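You operate a simulated robot arm through the tools that you are given. There is no shell and no other tool.

You are at the controls of a simulated robot arm. One attempt, no reset.

Task
Stamp both balls on the turntable four strokes each; switch the stamper off.
Fine: dial on 4, one run a ball, both stay in their cups, the green cup ends under the foot; leave the other balls.

It is judged by the outcome, as a careful person would: the job done as asked, and still so three seconds after it is handed in. It fails if anything else is knocked over, pushed out of place, dropped, spilled or broken.

Robot
A 7-joint arm with a two-finger parallel gripper, fixed in place. Base frame: the origin is on the floor under the middle of its stand, x ahead of it, y to its left, z up; the work surface is at about z = 745. Readings come in mm, degrees, newtons and seconds.
With the tool pointing down near the work surface it reaches from about 100 to 660 mm from the base axis. Its first joint turns from -66.0 to 66.0 degrees. Payload 1.57 kg.
The tool frame sits at the grasp point between the pads (the TCP): z along the fingers, y along the line on which they close. The tips reach 30 mm beyond it. Largest opening 80 mm; finger width 17, thickness 12; the body of the gripper, 40 by 82 mm, starts 80 mm behind the TCP.
Orientation is told as [roll, pitch, yaw] about the base's x, y, z axes, in that order, counted from this pose: with the fingers straight down and closing along the base's y, the tool's x points along the base's -x, its y along +y and its z along -z.

Tools
- The arm moves only by the tool move_arm. Its argument "plan" is a list of rows, each an object of numbers (a shift or turn left out is 0, a gripper value left out holds the last): "claw": the gripper command, from -1 (shut) to 1 (fully open), values between in proportion; "dx", "dy", "dz": the shift along the base's x, y, z in mm; "wx", "wy", "wz": the turn, a rotation vector about the base's x, y, z in rad. In form: [{"claw": .., "dx": .., "dy": .., "dz": .., "wx": .., "wy": .., "wz": ..}, ...]. A call has 1 to 20 rows; each row shifts and turns the commanded pose from where the row before left it. Rows are played at 5 a second. More than 50 mm and 8.6 degrees between two rows, or a gripper value outside its range, and nothing of the call is played. A pose out of reach is approached as far as the arm can. The call stops where the force on the tool passes 60 N (or 10 N more than at its start, if that is more) or the arm is blocked; 0.2 s more then pass. The fingers move at their own pace (about 72 mm/s each) and stop on an object; they squeeze with about 41 N. The grip force told is the motor's: it shows also when the fingers shut on nothing. Time passes only in rows, and 0.2 s behind the last, so rows that do not move let the fingers close. The reply holds the time, the measured pose of the TCP, the force on the tool along the base axes, the opening and the grip force, in the units named above and with some noise, with the torque about the TCP (base axes, N m) and any sound that the robot's microphone picked up, and new pictures: "views" is both (left out), scene, wrist or none.
- Cameras (640 x 400 px; columns grow to the right, rows downward): "scene" is fixed at [60.1, 441.8, 1410.7]; the picture's right is [-0.69, -0.73, 0.00], its down [-0.54, 0.51, -0.67] and it looks along [0.48, -0.46, -0.75] (base axes); focal length 214 px, centre (320, 200). "wrist" rides on the gripper at [72, -7, -122] in the tool frame; the picture's right is [0.09, 1.00, 0.00], its down [-0.84, 0.08, -0.54] and it looks along [-0.54, 0.05, 0.84] (tool axes); focal length 238 px, centre (320, 200). There is no depth. A picture from a camera that has moved, and an enlarged one, comes with that camera's place and axes in the base frame and with its lens. The place of the scene camera against the robot may be out by one fixed shift of up to 12 mm in any direction.
- close_up(camera, box): a new picture of the part [left, top, right, bottom] of that camera's present view, enlarged. It takes no simulated time.
- close_job(): hands the job in; it is judged then, once.

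Nothing tells you positions but the pictures and the camera data. Unless the task says otherwise, let go and move clear before handing in.

The tools are called after "Emit:" by a JSON object that holds its "fn" and its "kwargs". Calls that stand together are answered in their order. move_arm: Moves the arm, as the interface text tells. Its arguments: {"type":"object","properties":{"plan":{"type":"array"},"views":{"type":"string","enum":["both","scene","wrist","none"]}},"required":["plan"]} The other tools are called the same way: close_up (camera, box) takes an enlarged picture of a part of a camera's view; close_job () hands the job in.

At the start:

```text
t: 0.0
tool_pos: [317.3, -4.7, 1285.5]
ee_rot: [0.0, -0.1, 0.0]
wrist_force: [0.7, -0.3, 0.3]
torque: [0.04, -0.02, 0.0]
width: 79.7
grasp_force: 0.0
```

scene: 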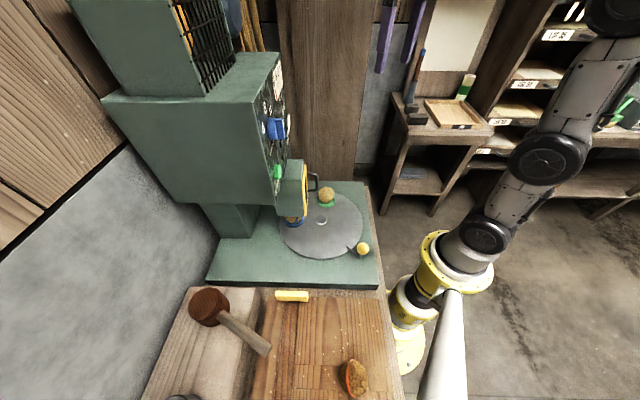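
wrist: 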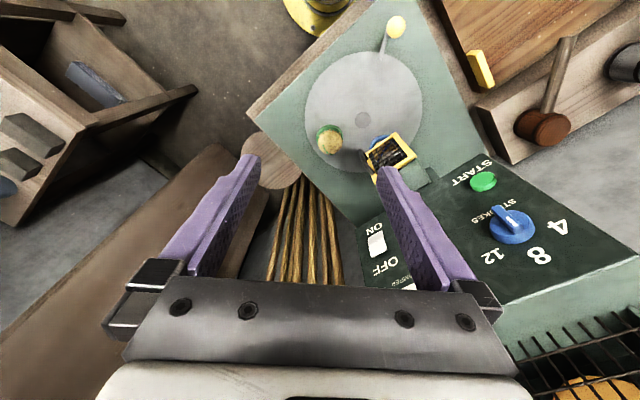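

I see a green stamper with a turntable carrying cups, a control panel with START, a strokes dial and an ON/OFF switch. I'll look closer before moving.

Emit:
{"fn": "close_up", "kwargs": {"camera": "scene", "box": [200, 160, 400, 300]}}

Emit:
{"fn": "close_up", "kwargs": {"camera": "scene", "box": [240, 40, 340, 240]}}

Emit:
{"fn": "close_up", "kwargs": {"camera": "wrist", "box": [350, 140, 640, 330]}}

Emit:
{"fn": "close_up", "kwargs": {"camera": "wrist", "box": [240, 0, 500, 220]}}

Emit:
{"fn": "close_up", "kwargs": {"camera": "scene", "box": [130, 260, 420, 400]}}

```text
2.86 times, centred on (300, 230) of scene
camera zoom: at [60.1, 441.8, 1410.7], right [-0.69, -0.73, 0.0], down [-0.54, 0.51, -0.67], along [0.48, -0.46, -0.75], focal length 613 px, centre (377, 114)
```

zoom: 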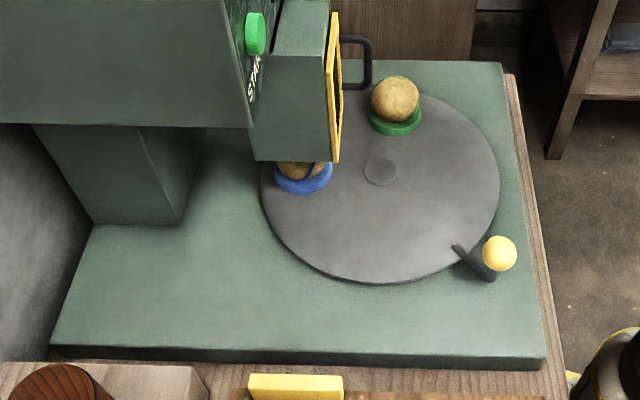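

```text
2.00 times, centred on (290, 140) of scene
camera zoom: at [60.1, 441.8, 1410.7], right [-0.69, -0.73, 0.0], down [-0.54, 0.51, -0.67], along [0.48, -0.46, -0.75], focal length 429 px, centre (380, 320)
```

zoom: 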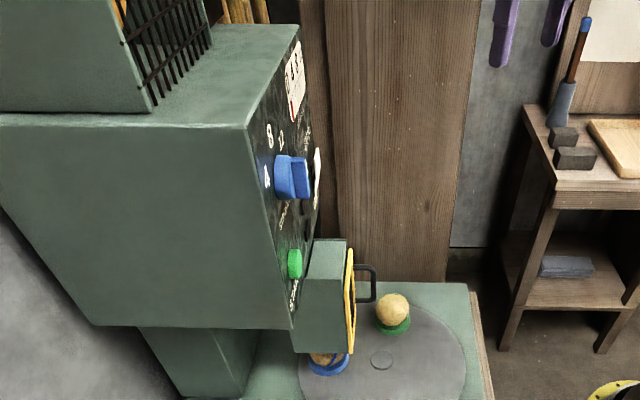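

```text
2.11 times, centred on (495, 235) of wrist
camera zoom: at [245.8, -12.0, 1407.6], right [-0.09, 1.0, 0.0], down [0.84, 0.08, 0.54], along [0.54, 0.05, -0.84], focal length 502 px, centre (-48, 126)
```

zoom: 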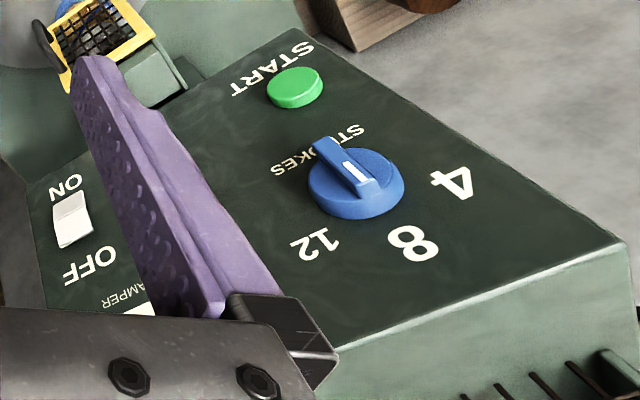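

```text
1.82 times, centred on (370, 110) of wrist
camera zoom: at [245.8, -12.0, 1407.6], right [-0.09, 1.0, 0.0], down [0.84, 0.08, 0.54], along [0.54, 0.05, -0.84], focal length 433 px, centre (229, 364)
```

zoom: 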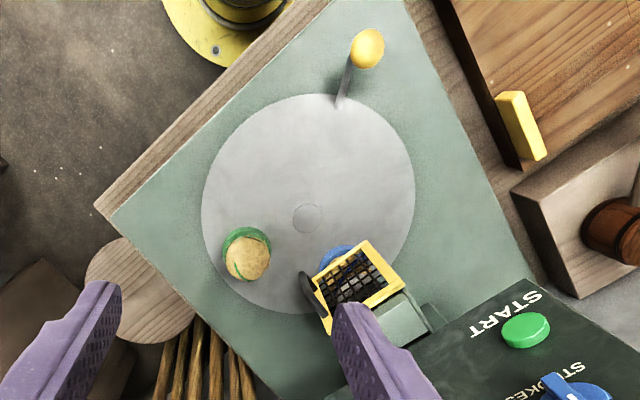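

```text
2.21 times, centred on (275, 330) of scene
camera zoom: at [60.1, 441.8, 1410.7], right [-0.69, -0.73, 0.0], down [-0.54, 0.51, -0.67], along [0.48, -0.46, -0.75], focal length 473 px, centre (419, -87)
```

zoom: 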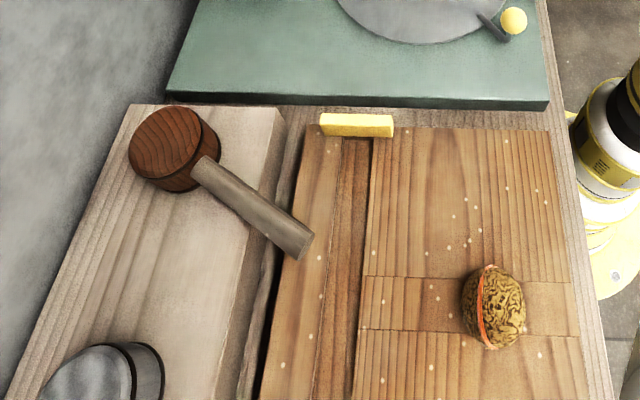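

The machine is set at about 45°. The turntable centre is near (391, 115), the blue cup is near the foot, the green cup is about 120° round, and the lever knob is near (199, 131, 840). I'll look closely at the dial, switch and guard before moving.

Emit:
{"fn": "close_up", "kwargs": {"camera": "wrist", "box": [440, 150, 600, 280]}}

Emit:
{"fn": "close_up", "kwargs": {"camera": "wrist", "box": [350, 210, 430, 300]}}

Emit:
{"fn": "close_up", "kwargs": {"camera": "wrist", "box": [300, 100, 450, 200]}}

Emit:
{"fn": "close_up", "kwargs": {"camera": "scene", "box": [250, 80, 330, 190]}}

Emit:
{"fn": "close_up", "kwargs": {"camera": "scene", "box": [260, 160, 380, 270]}}

```text
3.08 times, centred on (520, 215) of wrist
camera zoom: at [245.8, -12.0, 1407.6], right [-0.09, 1.0, 0.0], down [0.84, 0.08, 0.54], along [0.54, 0.05, -0.84], focal length 733 px, centre (-295, 154)
```

zoom: 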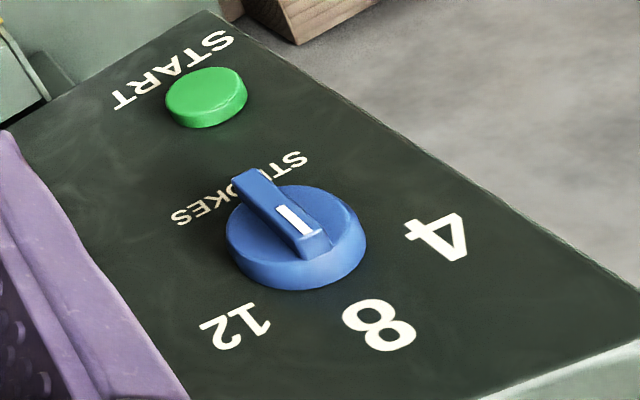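

```text
4.44 times, centred on (390, 255) of wrist
camera zoom: at [245.8, -12.0, 1407.6], right [-0.09, 1.0, 0.0], down [0.84, 0.08, 0.54], along [0.54, 0.05, -0.84], focal length 1059 px, centre (9, -44)
```

zoom: 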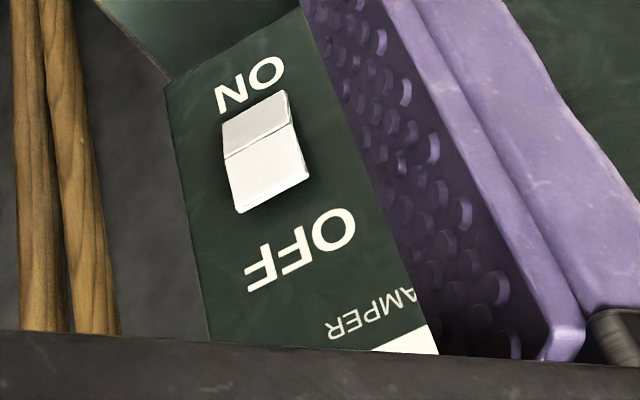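

```text
4.00 times, centred on (375, 150) of wrist
camera zoom: at [245.8, -12.0, 1407.6], right [-0.09, 1.0, 0.0], down [0.84, 0.08, 0.54], along [0.54, 0.05, -0.84], focal length 953 px, centre (100, 400)
```

zoom: 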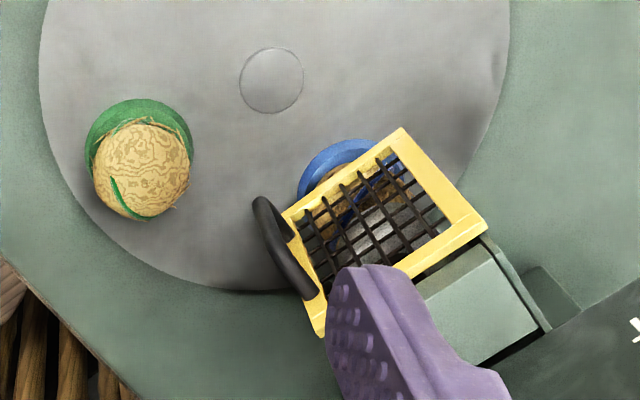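

```text
3.64 times, centred on (290, 135) of scene
camera zoom: at [60.1, 441.8, 1410.7], right [-0.69, -0.73, 0.0], down [-0.54, 0.51, -0.67], along [0.48, -0.46, -0.75], focal length 780 px, centre (429, 436)
```

zoom: 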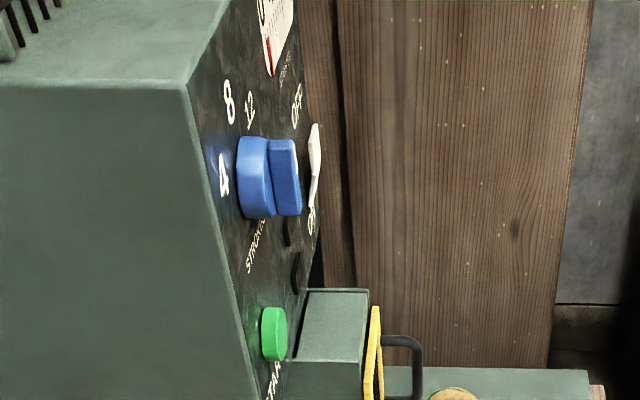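

```text
3.64 times, centred on (320, 215) of scene
camera zoom: at [60.1, 441.8, 1410.7], right [-0.69, -0.73, 0.0], down [-0.54, 0.51, -0.67], along [0.48, -0.46, -0.75], focal length 780 px, centre (320, 146)
```

zoom: 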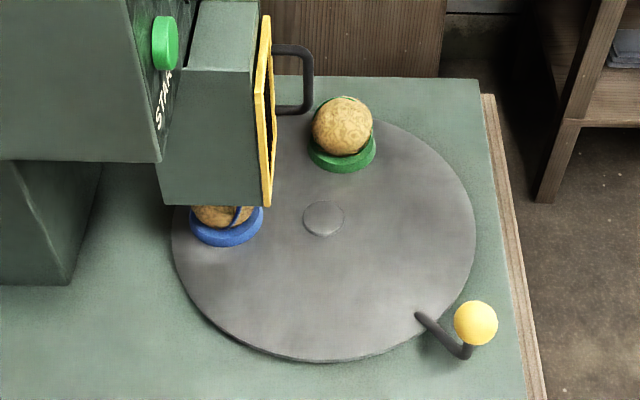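

The dial pointer seems to be near 8 and the switch state is unclear. I'll swing the wrist round to look at the panel squarely from free space.

Emit:
{"fn": "move_arm", "kwargs": {"plan": [{"claw": -1, "dx": 1, "dy": 7, "dz": -12, "wz": 0.134}, {"dx": 1, "dy": 7, "dz": -12, "wz": 0.134}, {"dx": 1, "dy": 7, "dz": -12, "wz": 0.134}, {"dx": 1, "dy": 7, "dz": -12, "wz": 0.134}, {"dx": 1, "dy": 7, "dz": -12, "wz": 0.134}, {"dx": 1, "dy": 7, "dz": -12, "wz": 0.134}, {"dz": -12, "wx": 0.1022, "wy": -0.098}, {"dz": -12, "wx": 0.1022, "wy": -0.098}, {"dz": -12, "wx": 0.1022, "wy": -0.098}, {"dz": -12, "wx": 0.1022, "wy": -0.098}, {"dz": -12, "wx": 0.1022, "wy": -0.098}, {"dz": -12, "wx": 0.1022, "wy": -0.098}, {"dz": -12, "wx": 0.1022, "wy": -0.098}]}}

```text
t: 2.8
tool_pos: [322.3, 37.1, 1128.1]
ee_rot: [0.2, -56.9, 45.9]
wrist_force: [0.4, 0.0, 0.6]
torque: [0.06, -0.04, 0.0]
width: 0.1
grasp_force: 21.6
camera wrist: at [230.3, -69.7, 1136.2], right [-0.75, 0.65, -0.08], down [-0.05, 0.05, 1.0], along [0.66, 0.75, -0.01], focal length 238 px, centre (320, 200)
```

scene: 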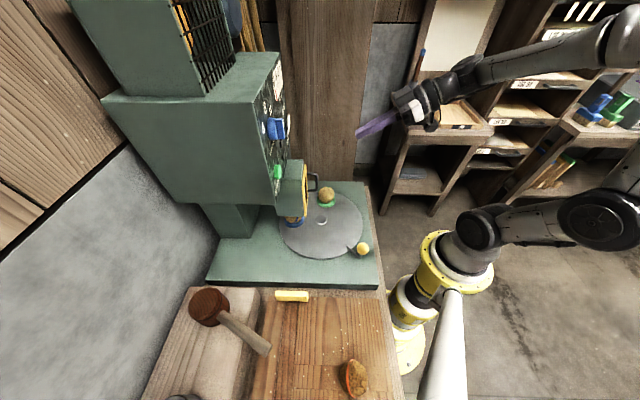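
wrist: 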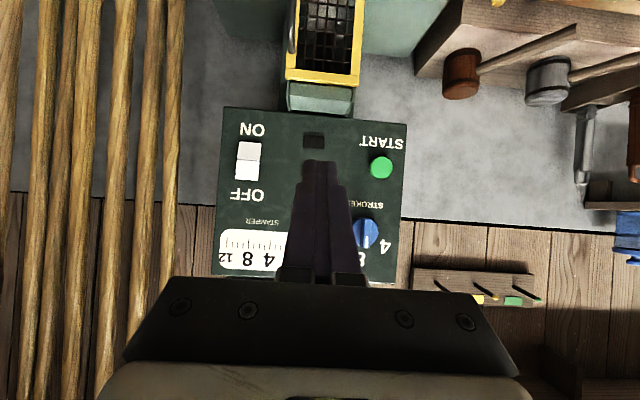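

Emit:
{"fn": "close_up", "kwargs": {"camera": "wrist", "box": [200, 90, 420, 280]}}

Emit:
{"fn": "close_up", "kwargs": {"camera": "wrist", "box": [230, 0, 430, 120]}}

Emit:
{"fn": "close_up", "kwargs": {"camera": "wrist", "box": [230, 130, 300, 200]}}

Emit:
{"fn": "close_up", "kwargs": {"camera": "wrist", "box": [330, 190, 410, 280]}}

```text
2.11 times, centred on (310, 185) of wrist
camera zoom: at [230.3, -69.7, 1136.2], right [-0.75, 0.65, -0.08], down [-0.05, 0.05, 1.0], along [0.66, 0.75, -0.01], focal length 502 px, centre (341, 232)
```

zoom: 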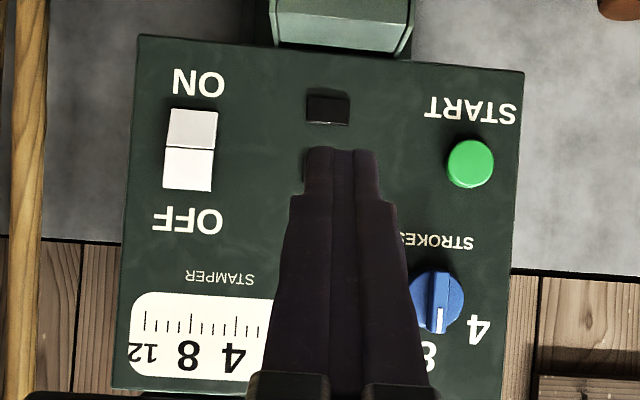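

```text
3.20 times, centred on (330, 60) of wrist
camera zoom: at [230.3, -69.7, 1136.2], right [-0.75, 0.65, -0.08], down [-0.05, 0.05, 1.0], along [0.66, 0.75, -0.01], focal length 763 px, centre (288, 648)
```

zoom: 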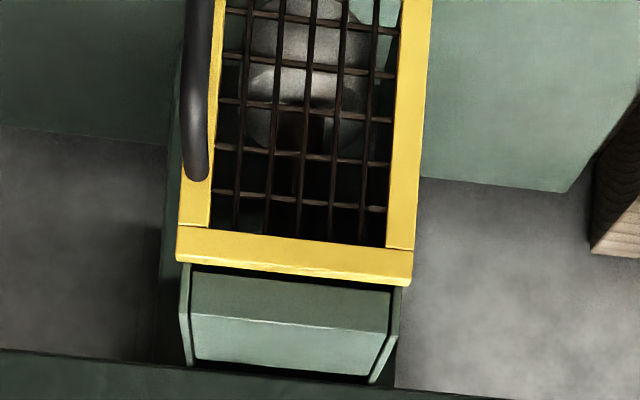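

```text
5.71 times, centred on (265, 165) of wrist
camera zoom: at [230.3, -69.7, 1136.2], right [-0.75, 0.65, -0.08], down [-0.05, 0.05, 1.0], along [0.66, 0.75, -0.01], focal length 1362 px, centre (634, 400)
```

zoom: 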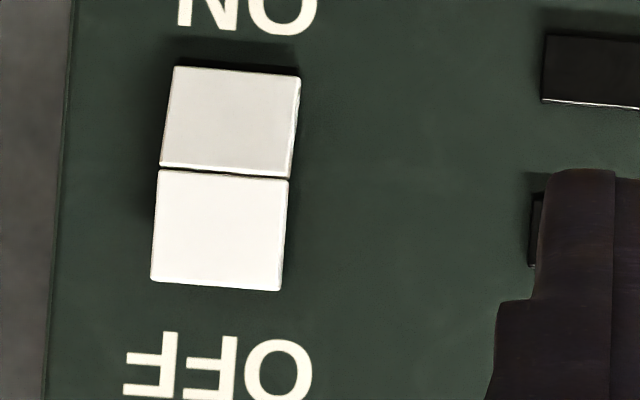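

```text
4.44 times, centred on (370, 235) of wrist
camera zoom: at [230.3, -69.7, 1136.2], right [-0.75, 0.65, -0.08], down [-0.05, 0.05, 1.0], along [0.66, 0.75, -0.01], focal length 1059 px, centre (98, 44)
```

zoom: 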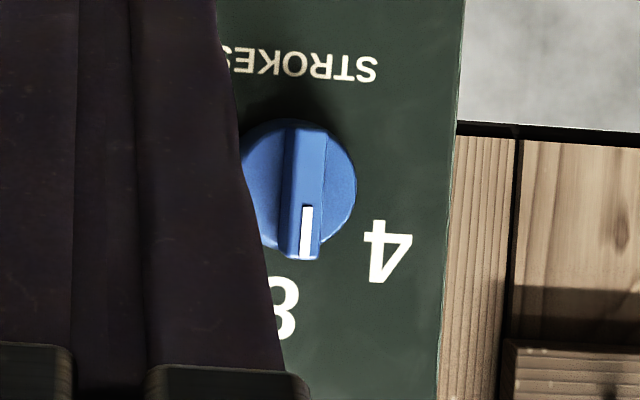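

Emit:
{"fn": "close_up", "kwargs": {"camera": "scene", "box": [255, 60, 300, 100]}}

Emit:
{"fn": "close_up", "kwargs": {"camera": "scene", "box": [260, 100, 310, 160]}}

Emit:
{"fn": "move_arm", "kwargs": {"plan": [{"dz": -40}, {"dz": -40}, {"dz": -40}, {"dz": -40}, {"dz": -40}, {"dz": -20}], "views": "both"}}

```text
10.00 times, centred on (278, 80) of scene
camera zoom: at [60.1, 441.8, 1410.7], right [-0.69, -0.73, 0.0], down [-0.54, 0.51, -0.67], along [0.48, -0.46, -0.75], focal length 2145 px, centre (745, 1400)
```

zoom: 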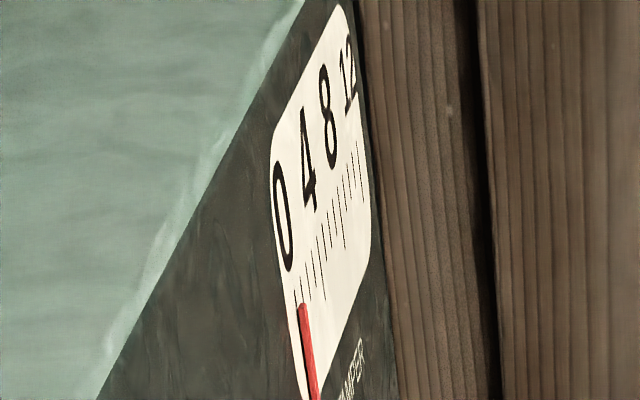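

```text
6.67 times, centred on (285, 130) of scene
camera zoom: at [60.1, 441.8, 1410.7], right [-0.69, -0.73, 0.0], down [-0.54, 0.51, -0.67], along [0.48, -0.46, -0.75], focal length 1430 px, centre (553, 667)
```

zoom: 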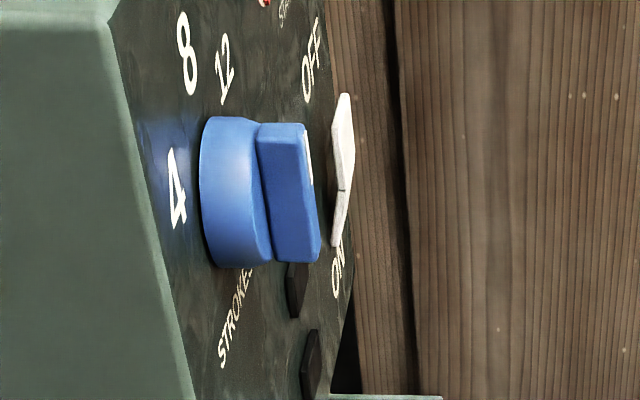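

```text
t: 4.2
tool_pos: [323.4, 36.6, 908.1]
ee_rot: [0.2, -56.8, 46.0]
wrist_force: [-0.5, -0.1, 0.6]
torque: [0.02, 0.03, 0.01]
width: 0.0
grasp_force: 20.7
camera wrist: at [230.6, -69.7, 915.7], right [-0.75, 0.65, -0.08], down [-0.05, 0.06, 1.0], along [0.66, 0.76, -0.01], focal length 238 px, centre (320, 200)
```

scene: 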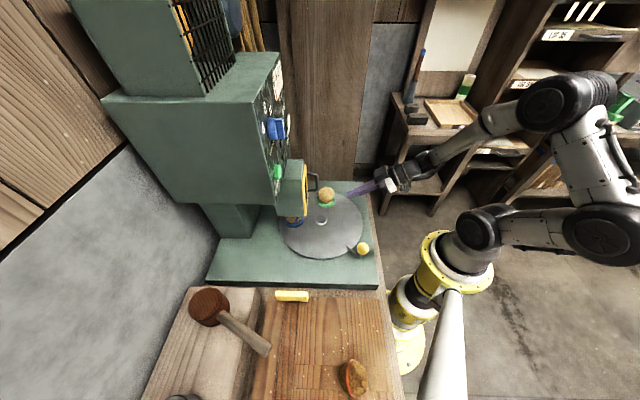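
wrist: 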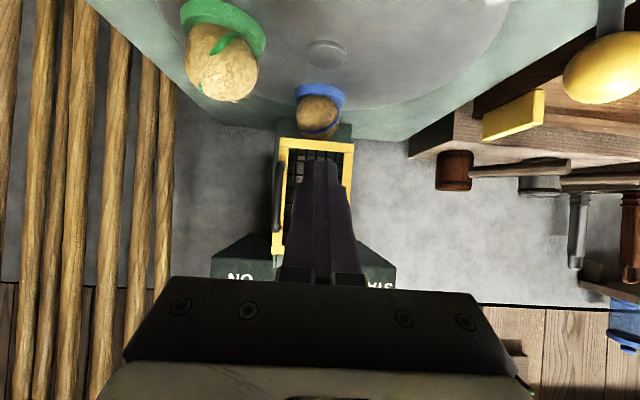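

Emit:
{"fn": "close_up", "kwargs": {"camera": "wrist", "box": [250, 60, 390, 200]}}

Emit:
{"fn": "close_up", "kwargs": {"camera": "wrist", "box": [160, 0, 400, 150]}}

```text
2.86 times, centred on (320, 130) of wrist
camera zoom: at [230.6, -69.7, 915.7], right [-0.75, 0.65, -0.08], down [-0.05, 0.06, 1.0], along [0.66, 0.76, -0.01], focal length 681 px, centre (320, 400)
```

zoom: 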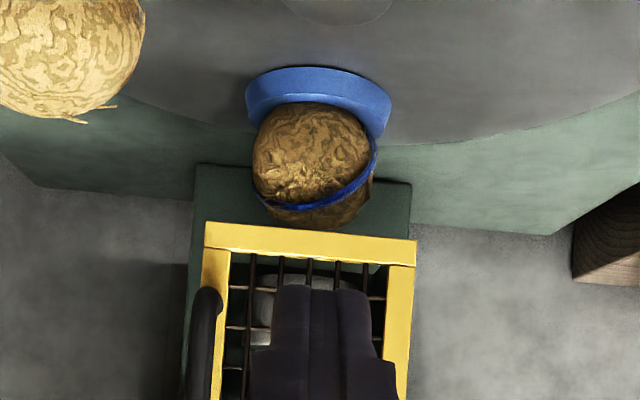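

```text
2.67 times, centred on (280, 75) of wrist
camera zoom: at [230.6, -69.7, 915.7], right [-0.75, 0.65, -0.08], down [-0.05, 0.06, 1.0], along [0.66, 0.76, -0.01], focal length 636 px, centre (427, 533)
```

zoom: 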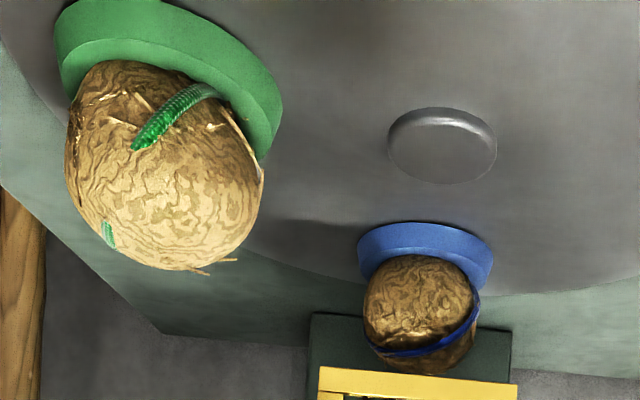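

The dial points at 8, with 4 about 60° anticlockwise of it. The rocker looks pressed to ON, the counter needle is at 0, the guard is shut and the blue cup is under the foot. Next I'll go to a pre-grasp pose in front of the dial ridge, taken to be near (402, 234, 1175).

Emit:
{"fn": "move_arm", "kwargs": {"plan": [{"claw": 0.15, "dx": 2.2, "dy": 17, "dz": 33.4, "wx": 0.0521, "wy": -0.0503}, {"dx": 2.2, "dy": 17, "dz": 33.4, "wx": 0.0521, "wy": -0.0503}, {"dx": 2.2, "dy": 17, "dz": 33.4, "wx": 0.0521, "wy": -0.0503}, {"dx": 2.2, "dy": 17, "dz": 33.4, "wx": 0.0521, "wy": -0.0503}, {"dx": 2.2, "dy": 17, "dz": 33.4, "wx": 0.0521, "wy": -0.0503}, {"dx": 2.2, "dy": 17, "dz": 33.4, "wx": 0.0521, "wy": -0.0503}, {"dx": 2.2, "dy": 17, "dz": 33.4, "wx": 0.0521, "wy": -0.0503}, {"dx": 2.2, "dy": 17, "dz": 33.4, "wx": 0.0521, "wy": -0.0503}, {"wz": -0.0175}]}}

```text
t: 6.2
tool_pos: [340.3, 173.3, 1176.2]
ee_rot: [123.5, -90.0, -78.3]
wrist_force: [0.1, 0.2, -0.3]
torque: [0.01, -0.02, -0.01]
width: 46.0
grasp_force: 0.1
camera wrist: at [260.3, 81.9, 1104.8], right [-0.71, 0.7, -0.09], down [-0.44, -0.33, 0.84], along [0.56, 0.63, 0.54], focal length 238 px, centre (320, 200)
```

scene: 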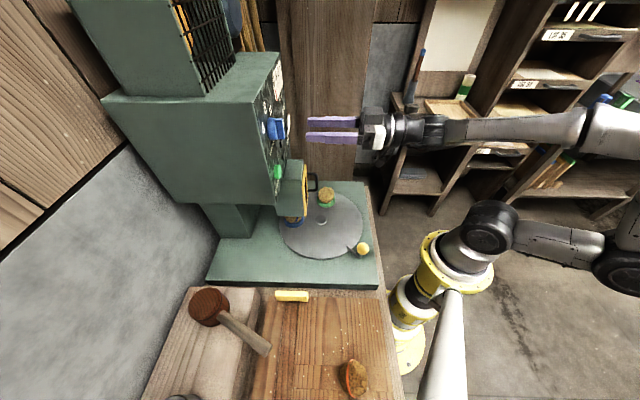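
wrist: 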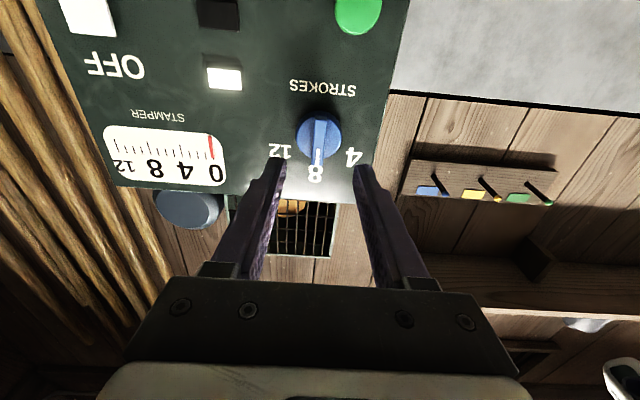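

Emit:
{"fn": "close_up", "kwargs": {"camera": "wrist", "box": [40, 0, 400, 210]}}

Emit:
{"fn": "close_up", "kwargs": {"camera": "wrist", "box": [240, 70, 400, 210]}}

Emit:
{"fn": "close_up", "kwargs": {"camera": "scene", "box": [255, 95, 375, 170]}}

```text
1.78 times, centred on (220, 105) of wrist
camera zoom: at [260.3, 81.9, 1104.8], right [-0.71, 0.7, -0.09], down [-0.44, -0.33, 0.84], along [0.56, 0.63, 0.54], focal length 424 px, centre (498, 369)
```

zoom: 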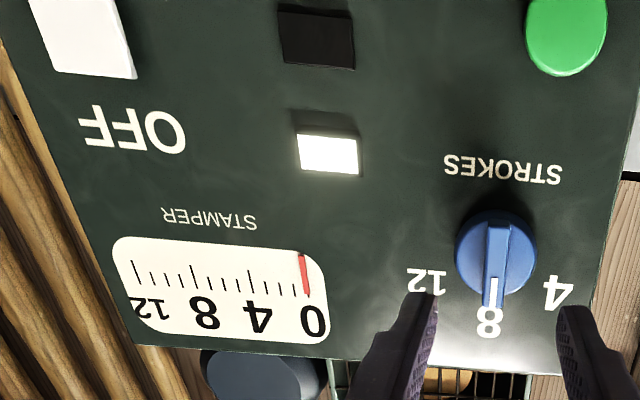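

```text
2.86 times, centred on (320, 140) of wrist
camera zoom: at [260.3, 81.9, 1104.8], right [-0.71, 0.7, -0.09], down [-0.44, -0.33, 0.84], along [0.56, 0.63, 0.54], focal length 681 px, centre (320, 371)
```

zoom: 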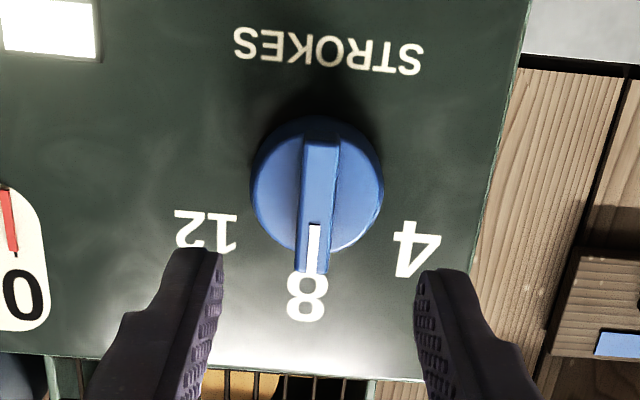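

```text
5.33 times, centred on (315, 132) of scene
camera zoom: at [60.0, 441.8, 1410.7], right [-0.69, -0.73, 0.0], down [-0.54, 0.51, -0.67], along [0.48, -0.46, -0.75], focal length 1144 px, centre (347, 560)
```

zoom: 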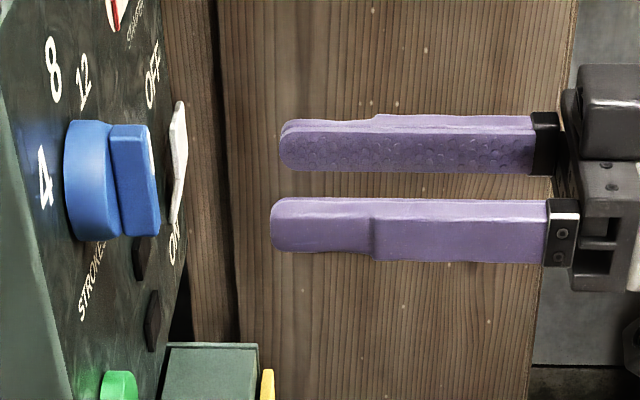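

The panel shows a lit lamp, so it's powered, and the needle is at 0. I'm centred on the dial ridge and will advance 50 mm and check the gap.

Emit:
{"fn": "move_arm", "kwargs": {"plan": [{"dx": 7.3, "dy": 6.8, "dz": 0}, {"dx": 7.3, "dy": 6.8}, {"dx": 7.3, "dy": 6.8}, {"dx": 7.3, "dy": 6.8}, {"dx": 7.3, "dy": 6.8}]}}

Emit:
{"fn": "close_up", "kwargs": {"camera": "scene", "box": [255, 100, 335, 160]}}

Emit:
{"fn": "close_up", "kwargs": {"camera": "wrist", "box": [240, 70, 400, 210]}}

```text
t: 7.4
tool_pos: [377.8, 208.1, 1175.6]
ee_rot: [94.7, -89.9, -49.5]
wrist_force: [-0.1, -0.8, 0.0]
torque: [0.04, 0.03, -0.04]
width: 46.1
grasp_force: 0.0
camera wrist: at [296.7, 116.1, 1105.0], right [-0.71, 0.7, -0.09], down [-0.44, -0.33, 0.84], along [0.56, 0.63, 0.54], focal length 238 px, centre (320, 200)
```

scene: 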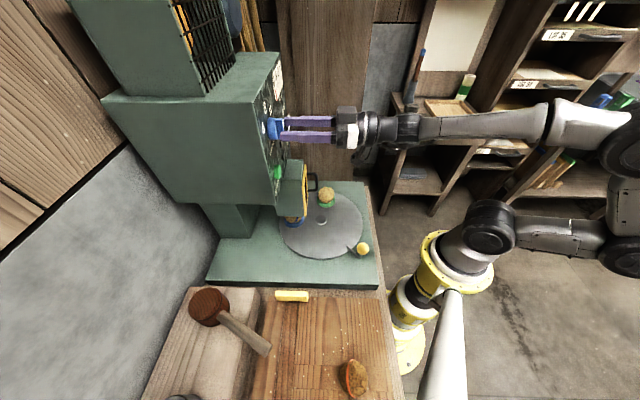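
wrist: 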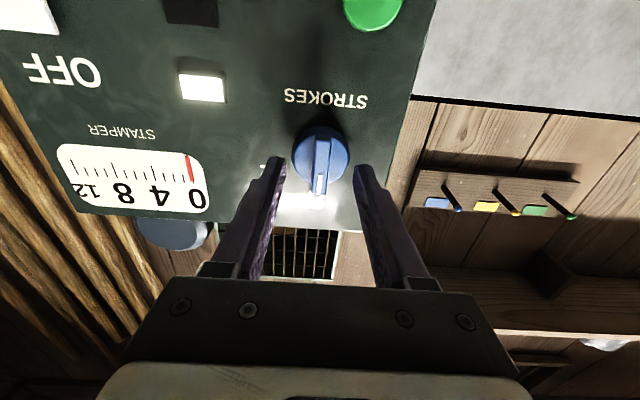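

```text
6.67 times, centred on (295, 130) of scene
camera zoom: at [60.0, 441.8, 1410.7], right [-0.69, -0.73, 0.0], down [-0.54, 0.51, -0.67], along [0.48, -0.46, -0.75], focal length 1430 px, centre (487, 667)
```

zoom: 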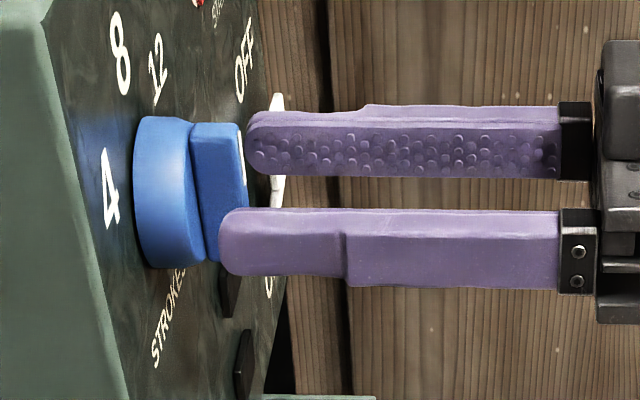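

```text
2.86 times, centred on (320, 140) of wrist
camera zoom: at [296.7, 116.1, 1105.0], right [-0.71, 0.7, -0.09], down [-0.44, -0.33, 0.84], along [0.56, 0.63, 0.54], focal length 681 px, centre (320, 371)
```

zoom: 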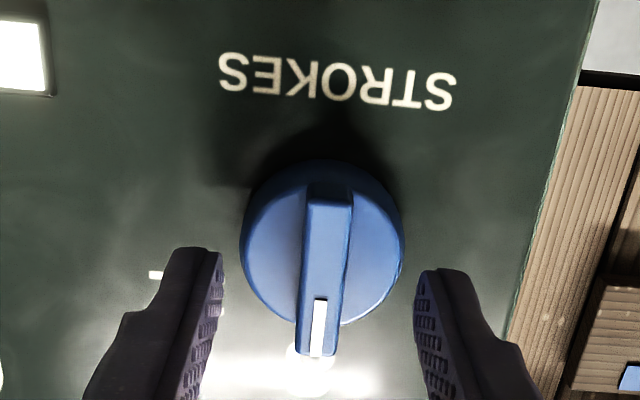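

Tips are level with the ridge front. I'll go 9 mm deeper with a 1 mm sideways correction, then close on the ridge.

Emit:
{"fn": "move_arm", "kwargs": {"plan": [{"dx": 2.6, "dy": 3.7}, {"dx": 2.7, "dy": 3.7}, {}], "views": "none"}}

Emit:
{"fn": "close_up", "kwargs": {"camera": "scene", "box": [255, 100, 335, 160]}}

Emit:
{"fn": "close_up", "kwargs": {"camera": "wrist", "box": [240, 70, 400, 210]}}

```text
t: 8.2
tool_pos: [382.8, 213.6, 1176.3]
ee_rot: [76.5, -89.8, -31.4]
wrist_force: [-0.2, 0.6, 0.1]
torque: [-0.01, -0.03, -0.02]
width: 45.8
grasp_force: 0.1
```

```text
6.67 times, centred on (295, 130) of scene
camera zoom: at [60.1, 441.8, 1410.7], right [-0.69, -0.73, 0.0], down [-0.54, 0.51, -0.67], along [0.48, -0.46, -0.75], focal length 1430 px, centre (487, 667)
```

zoom: 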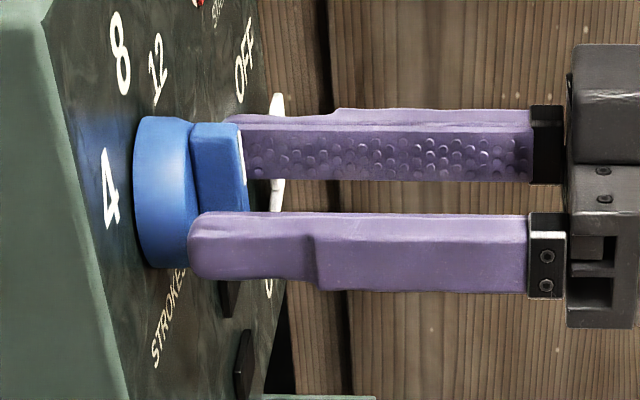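

```text
2.86 times, centred on (320, 140) of wrist
camera zoom: at [301.8, 123.3, 1104.6], right [-0.71, 0.7, -0.09], down [-0.44, -0.33, 0.84], along [0.56, 0.63, 0.54], focal length 681 px, centre (320, 371)
```

zoom: 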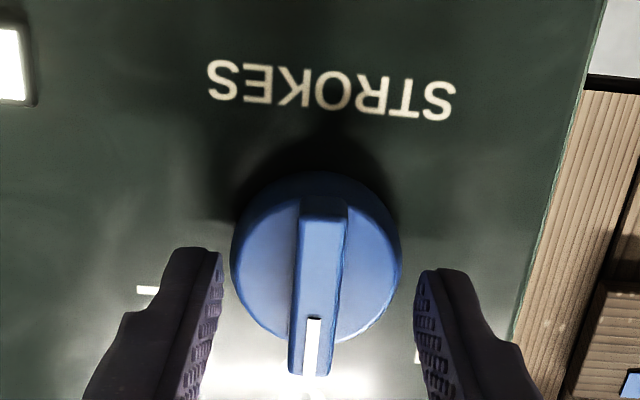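

Emit:
{"fn": "move_arm", "kwargs": {"plan": [{"claw": -1}, {}, {}], "views": "wrist"}}

Emit:
{"fn": "close_up", "kwargs": {"camera": "wrist", "box": [240, 70, 400, 210]}}

```text
t: 9.0
tool_pos: [383.3, 214.0, 1176.0]
ee_rot: [73.0, -89.9, -27.9]
wrist_force: [9.3, -2.8, 0.6]
torque: [-0.13, 0.14, -0.32]
width: 11.0
grasp_force: 28.4
camera wrist: at [302.2, 122.8, 1104.7], right [-0.71, 0.7, -0.09], down [-0.44, -0.33, 0.84], along [0.56, 0.63, 0.54], focal length 238 px, centre (320, 200)
```

wrist: 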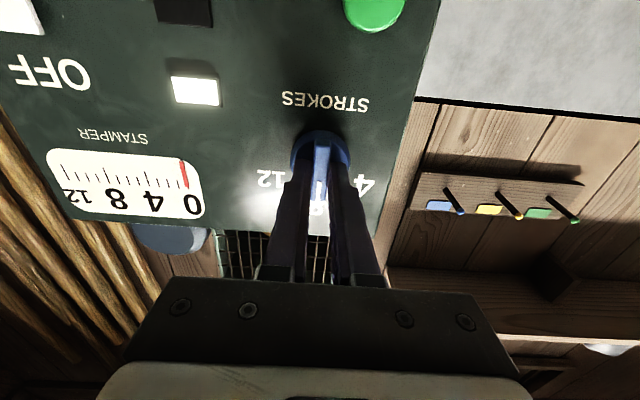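

```text
2.86 times, centred on (320, 140) of wrist
camera zoom: at [302.2, 122.8, 1104.7], right [-0.71, 0.7, -0.09], down [-0.44, -0.33, 0.84], along [0.56, 0.63, 0.54], focal length 681 px, centre (320, 371)
```

zoom: 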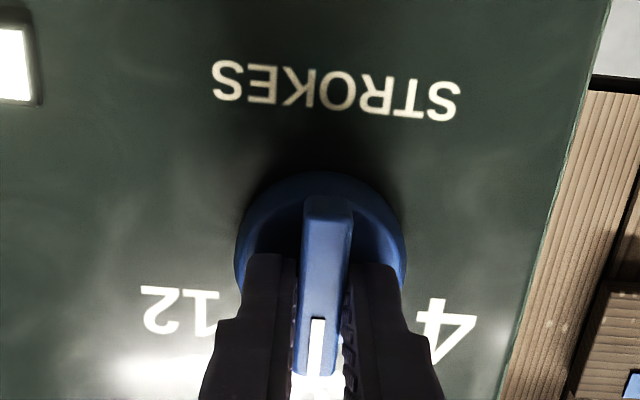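

The ridge is gripped (11 mm). Now I'll turn it 60° anticlockwise, from 8 to 4.

Emit:
{"fn": "move_arm", "kwargs": {"plan": [{"dx": 0.5, "dy": -0.5, "wx": -0.0926, "wy": -0.0926}, {"wx": -0.0926, "wy": -0.0926}, {"wx": -0.0926, "wy": -0.0926}, {"wx": -0.0926, "wy": -0.0926}, {"wx": -0.0926, "wy": -0.0926}, {"wx": -0.0926, "wy": -0.0926}, {"wx": -0.0926, "wy": -0.0926}, {"wx": -0.0926, "wy": -0.0926}, {}], "views": "both"}}

Emit:
{"fn": "close_up", "kwargs": {"camera": "wrist", "box": [240, 50, 420, 210]}}

```text
t: 10.9
tool_pos: [379.4, 209.6, 1176.5]
ee_rot: [-86.7, -31.1, 134.5]
wrist_force: [10.9, 16.5, -0.7]
torque: [0.17, -0.2, 0.17]
width: 10.8
grasp_force: 29.0
out of reach, approached as far as the arm can: row 7, 8
stopped in row 9: the force on the tool passed its limit at 62 N (the readings are from after the stop); the commanded pose is now the measured one
camera wrist: at [341.0, 75.0, 1151.8], right [-0.35, 0.27, -0.9], down [-0.91, 0.14, 0.39], along [0.24, 0.95, 0.19], focal length 238 px, centre (320, 200)
```

scene: 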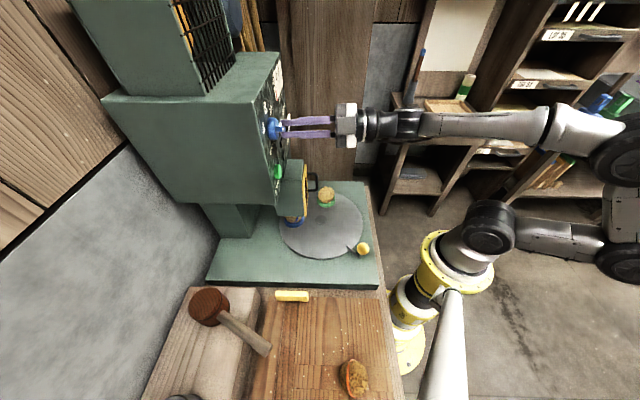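
wrist: 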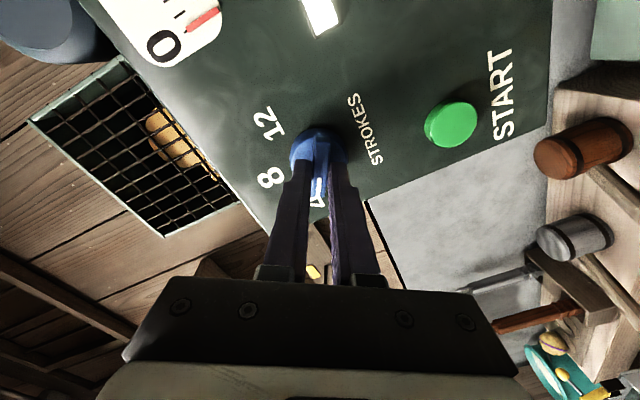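

```text
2.50 times, centred on (330, 130) of wrist
camera zoom: at [341.0, 75.0, 1151.8], right [-0.35, 0.27, -0.9], down [-0.91, 0.14, 0.39], along [0.24, 0.95, 0.19], focal length 596 px, centre (295, 375)
```

zoom: 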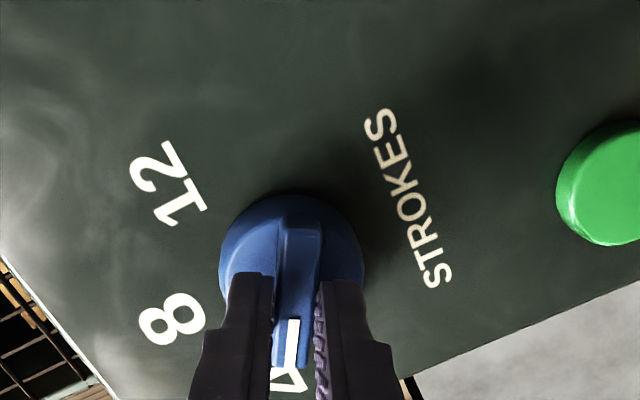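

The dial appears to point at 4. The wrist hit its limit at the end, so I'll release gently, back off along the tool axis and verify.

Emit:
{"fn": "move_arm", "kwargs": {"plan": [{"claw": 0.0}, {}, {}], "views": "wrist"}}

Emit:
{"fn": "close_up", "kwargs": {"camera": "wrist", "box": [220, 50, 440, 230]}}

```text
t: 11.7
tool_pos: [378.5, 208.1, 1175.1]
ee_rot: [-86.8, -31.1, 134.5]
wrist_force: [-0.1, -0.3, 0.1]
torque: [0.02, 0.0, 0.0]
width: 39.8
grasp_force: 0.0
camera wrist: at [340.6, 73.8, 1152.3], right [-0.34, 0.27, -0.9], down [-0.91, 0.15, 0.39], along [0.24, 0.95, 0.2], focal length 238 px, centre (320, 200)
```

wrist: 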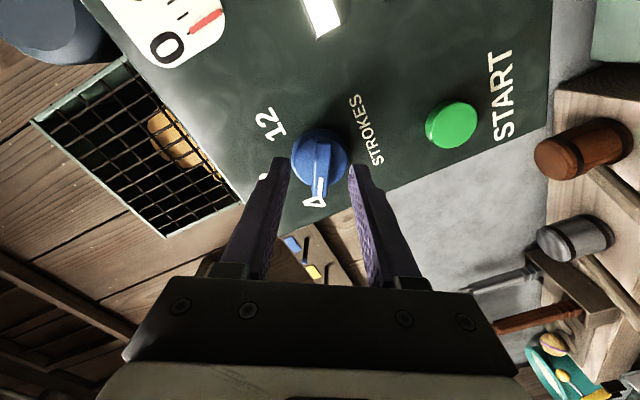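

```text
2.22 times, centred on (330, 140) of wrist
camera zoom: at [340.6, 73.8, 1152.3], right [-0.34, 0.27, -0.9], down [-0.91, 0.15, 0.39], along [0.24, 0.95, 0.2], focal length 530 px, centre (298, 333)
```

zoom: 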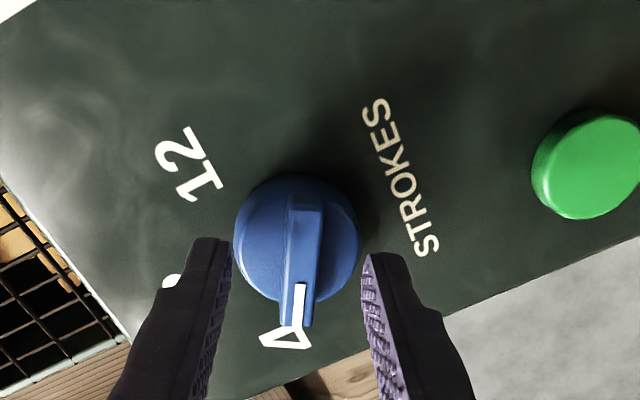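

The pointer sits on 4. Backing off and unwinding the wrist to re-check the dial and move in front of START.

Emit:
{"fn": "move_arm", "kwargs": {"plan": [{"dx": -10.5, "dy": -10.7}, {"dx": -10.5, "dy": -10.7}, {"dx": -10.5, "dy": -10.7}, {"dx": -10.5, "dy": -10.7}, {"wx": 0.091, "wy": 0.091}, {"wx": 0.091, "wy": 0.091}, {"wx": 0.091, "wy": 0.091}, {"wx": 0.091, "wy": 0.091}, {"wx": 0.091, "wy": 0.091}, {"wx": 0.091, "wy": 0.091}, {"wx": 0.091, "wy": 0.091}, {"wx": 0.091, "wy": 0.091}], "views": "both"}}

Emit:
{"fn": "close_up", "kwargs": {"camera": "wrist", "box": [40, 0, 400, 210]}}

Emit:
{"fn": "close_up", "kwargs": {"camera": "wrist", "box": [240, 50, 400, 210]}}

```text
t: 14.3
tool_pos: [337.8, 165.6, 1177.1]
ee_rot: [23.2, -89.4, 24.7]
wrist_force: [-0.3, -0.4, -0.1]
torque: [0.03, 0.0, 0.0]
width: 39.9
grasp_force: 0.1
camera wrist: at [260.0, 69.6, 1106.6], right [-0.74, 0.67, -0.09], down [-0.41, -0.35, 0.84], along [0.53, 0.66, 0.53], focal length 238 px, centre (320, 200)
```

scene: 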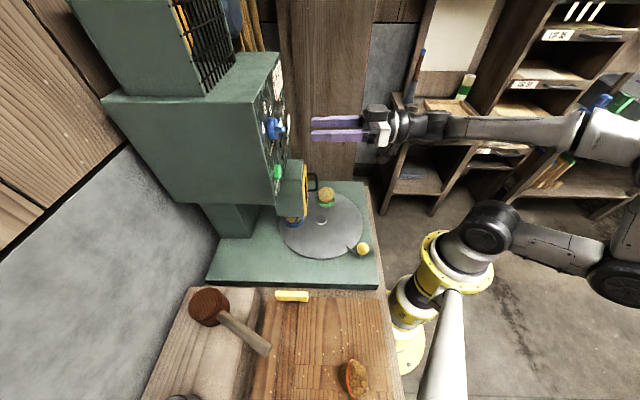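
wrist: 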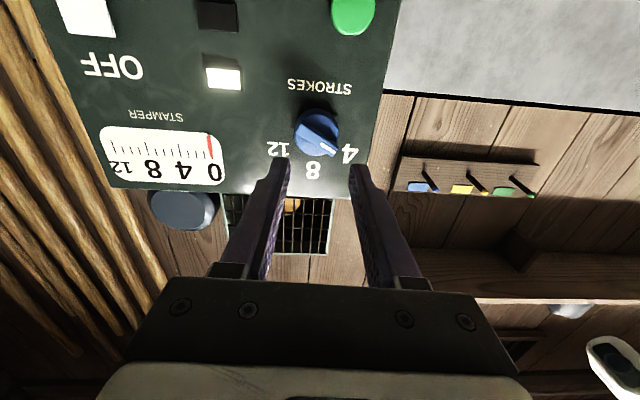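

```text
1.78 times, centred on (220, 105) of wrist
camera zoom: at [260.0, 69.6, 1106.6], right [-0.74, 0.67, -0.09], down [-0.41, -0.35, 0.84], along [0.53, 0.66, 0.53], focal length 424 px, centre (498, 369)
```

zoom: 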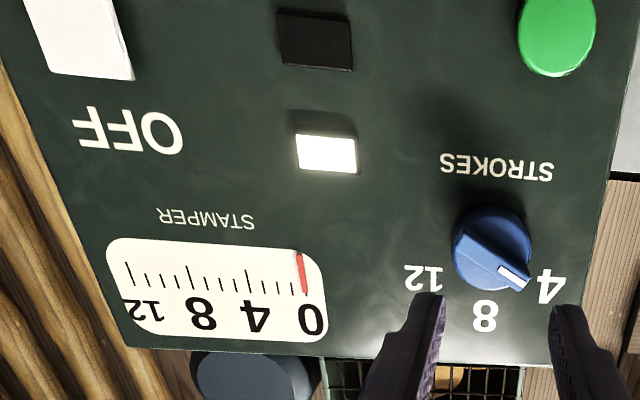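

```text
2.50 times, centred on (320, 130) of wrist
camera zoom: at [260.0, 69.6, 1106.6], right [-0.74, 0.67, -0.09], down [-0.41, -0.35, 0.84], along [0.53, 0.66, 0.53], focal length 596 px, centre (320, 375)
```

zoom: 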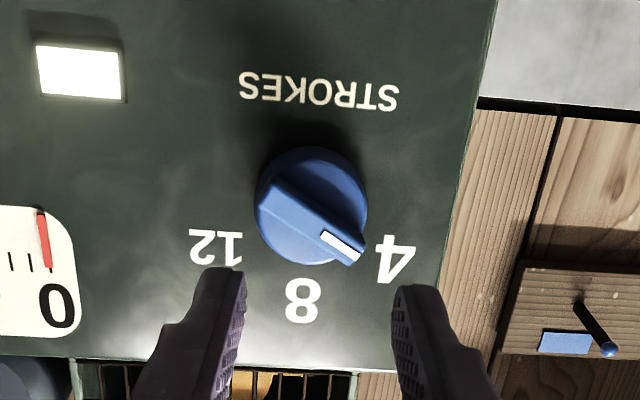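

The dial is on 4 and the needle at 0. Moving with closed fingers to a pre-press pose about 30 mm in front of START.

Emit:
{"fn": "move_arm", "kwargs": {"plan": [{"claw": -1, "dx": 4.4, "dy": 14.8, "dz": -33.3, "wz": -0.0163}, {"dx": 4.4, "dy": 14.8, "dz": -33.3, "wz": -0.0163}, {"dx": 4.4, "dy": 14.8, "dz": -33.4, "wz": -0.0163}, {}], "views": "both"}}

Emit:
{"fn": "close_up", "kwargs": {"camera": "wrist", "box": [240, 50, 400, 210]}}

Emit:
{"fn": "close_up", "kwargs": {"camera": "scene", "box": [255, 140, 335, 200]}}

```text
t: 15.3
tool_pos: [350.9, 208.8, 1076.7]
ee_rot: [6.4, -89.5, 38.7]
wrist_force: [-0.3, 0.3, 0.3]
torque: [0.0, 0.0, 0.02]
width: 0.0
grasp_force: 21.5
camera wrist: at [269.0, 117.2, 1007.3], right [-0.71, 0.7, -0.09], down [-0.43, -0.32, 0.84], along [0.56, 0.63, 0.53], focal length 238 px, centre (320, 200)
```

scene: 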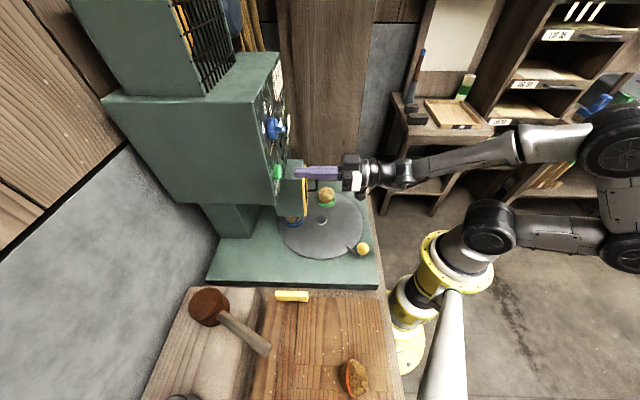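
wrist: 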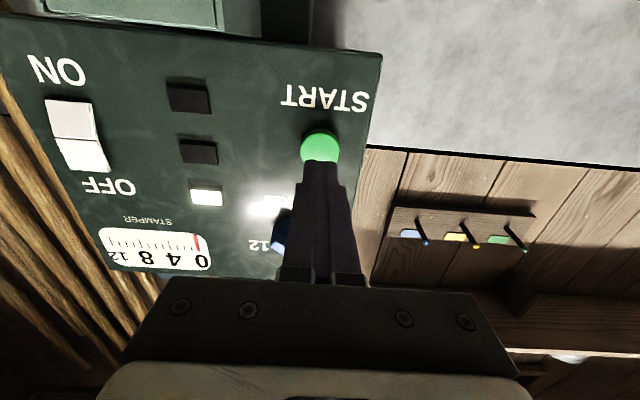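

```text
2.50 times, centred on (320, 130) of wrist
camera zoom: at [269.0, 117.2, 1007.3], right [-0.71, 0.7, -0.09], down [-0.43, -0.32, 0.84], along [0.56, 0.63, 0.53], focal length 596 px, centre (320, 375)
```

zoom: 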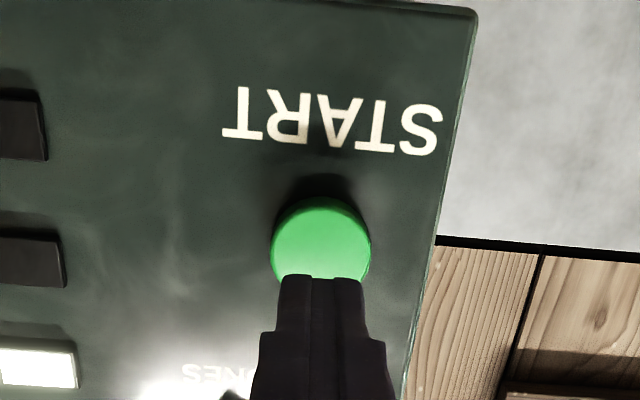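

```text
6.67 times, centred on (295, 170) of scene
camera zoom: at [60.1, 441.8, 1410.7], right [-0.69, -0.73, 0.0], down [-0.54, 0.51, -0.67], along [0.48, -0.46, -0.75], focal length 1430 px, centre (487, 400)
```

zoom: 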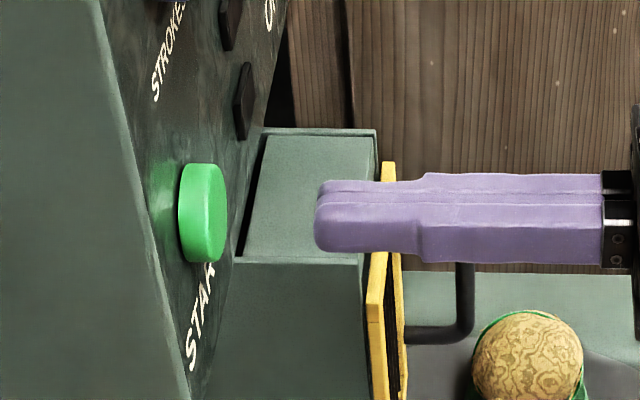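

Fingertips are aligned with START and about 32 mm away. Advancing 26 mm, then I'll press in small steps.

Emit:
{"fn": "move_arm", "kwargs": {"plan": [{"dx": 6.1, "dy": 6.1}, {"dx": 6.1, "dy": 6.1}, {"dx": 6.1, "dy": 6.1}, {}], "views": "none"}}

Emit:
{"fn": "close_up", "kwargs": {"camera": "scene", "box": [255, 140, 335, 200]}}

```text
t: 16.3
tool_pos: [368.3, 228.2, 1076.6]
ee_rot: [5.9, -89.5, 39.2]
wrist_force: [-0.7, -0.1, -0.5]
torque: [0.02, 0.0, -0.04]
width: 0.0
grasp_force: 20.6
```

```text
6.67 times, centred on (295, 170) of scene
camera zoom: at [60.1, 441.8, 1410.7], right [-0.69, -0.73, 0.0], down [-0.54, 0.51, -0.67], along [0.48, -0.46, -0.75], focal length 1430 px, centre (487, 400)
```

zoom: 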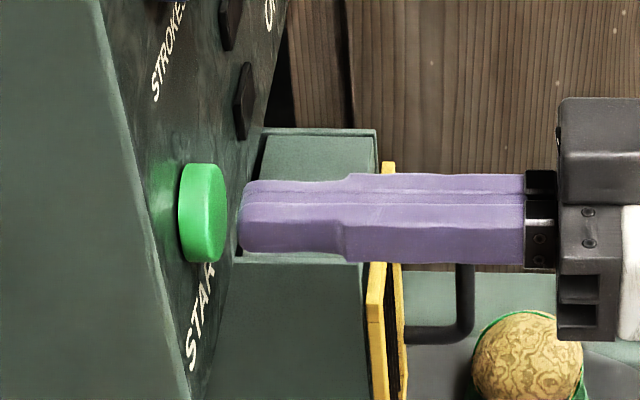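

Emit:
{"fn": "move_arm", "kwargs": {"plan": [{"dx": 1.8, "dy": 1.8}, {"dx": 1.8, "dy": 1.8}, {"dx": 1.8, "dy": 1.8}], "views": "none"}}

```text
t: 17.1
tool_pos: [374.0, 232.2, 1078.1]
ee_rot: [4.2, -89.5, 41.0]
wrist_force: [-0.1, -1.1, -0.3]
torque: [0.02, -0.04, -0.01]
width: 0.1
grasp_force: 21.5
```

Emit:
{"fn": "move_arm", "kwargs": {"plan": [{"dx": 1.8, "dy": 1.8}, {"dx": 1.2, "dy": 1.2}], "views": "none"}}

Emit:
{"fn": "close_up", "kwargs": {"camera": "scene", "box": [255, 140, 335, 200]}}

```text
t: 17.7
tool_pos: [377.1, 236.9, 1078.2]
ee_rot: [3.4, -89.5, 41.7]
wrist_force: [-1.0, -2.6, 0.4]
torque: [0.0, -0.04, 0.02]
width: 0.1
grasp_force: 21.6
heard: click
```

```text
6.67 times, centred on (295, 170) of scene
camera zoom: at [60.0, 441.7, 1410.7], right [-0.69, -0.73, 0.0], down [-0.54, 0.51, -0.67], along [0.48, -0.46, -0.75], focal length 1430 px, centre (487, 400)
```

zoom: 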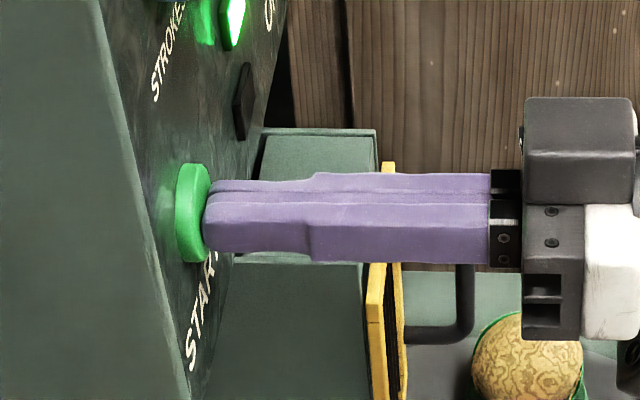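

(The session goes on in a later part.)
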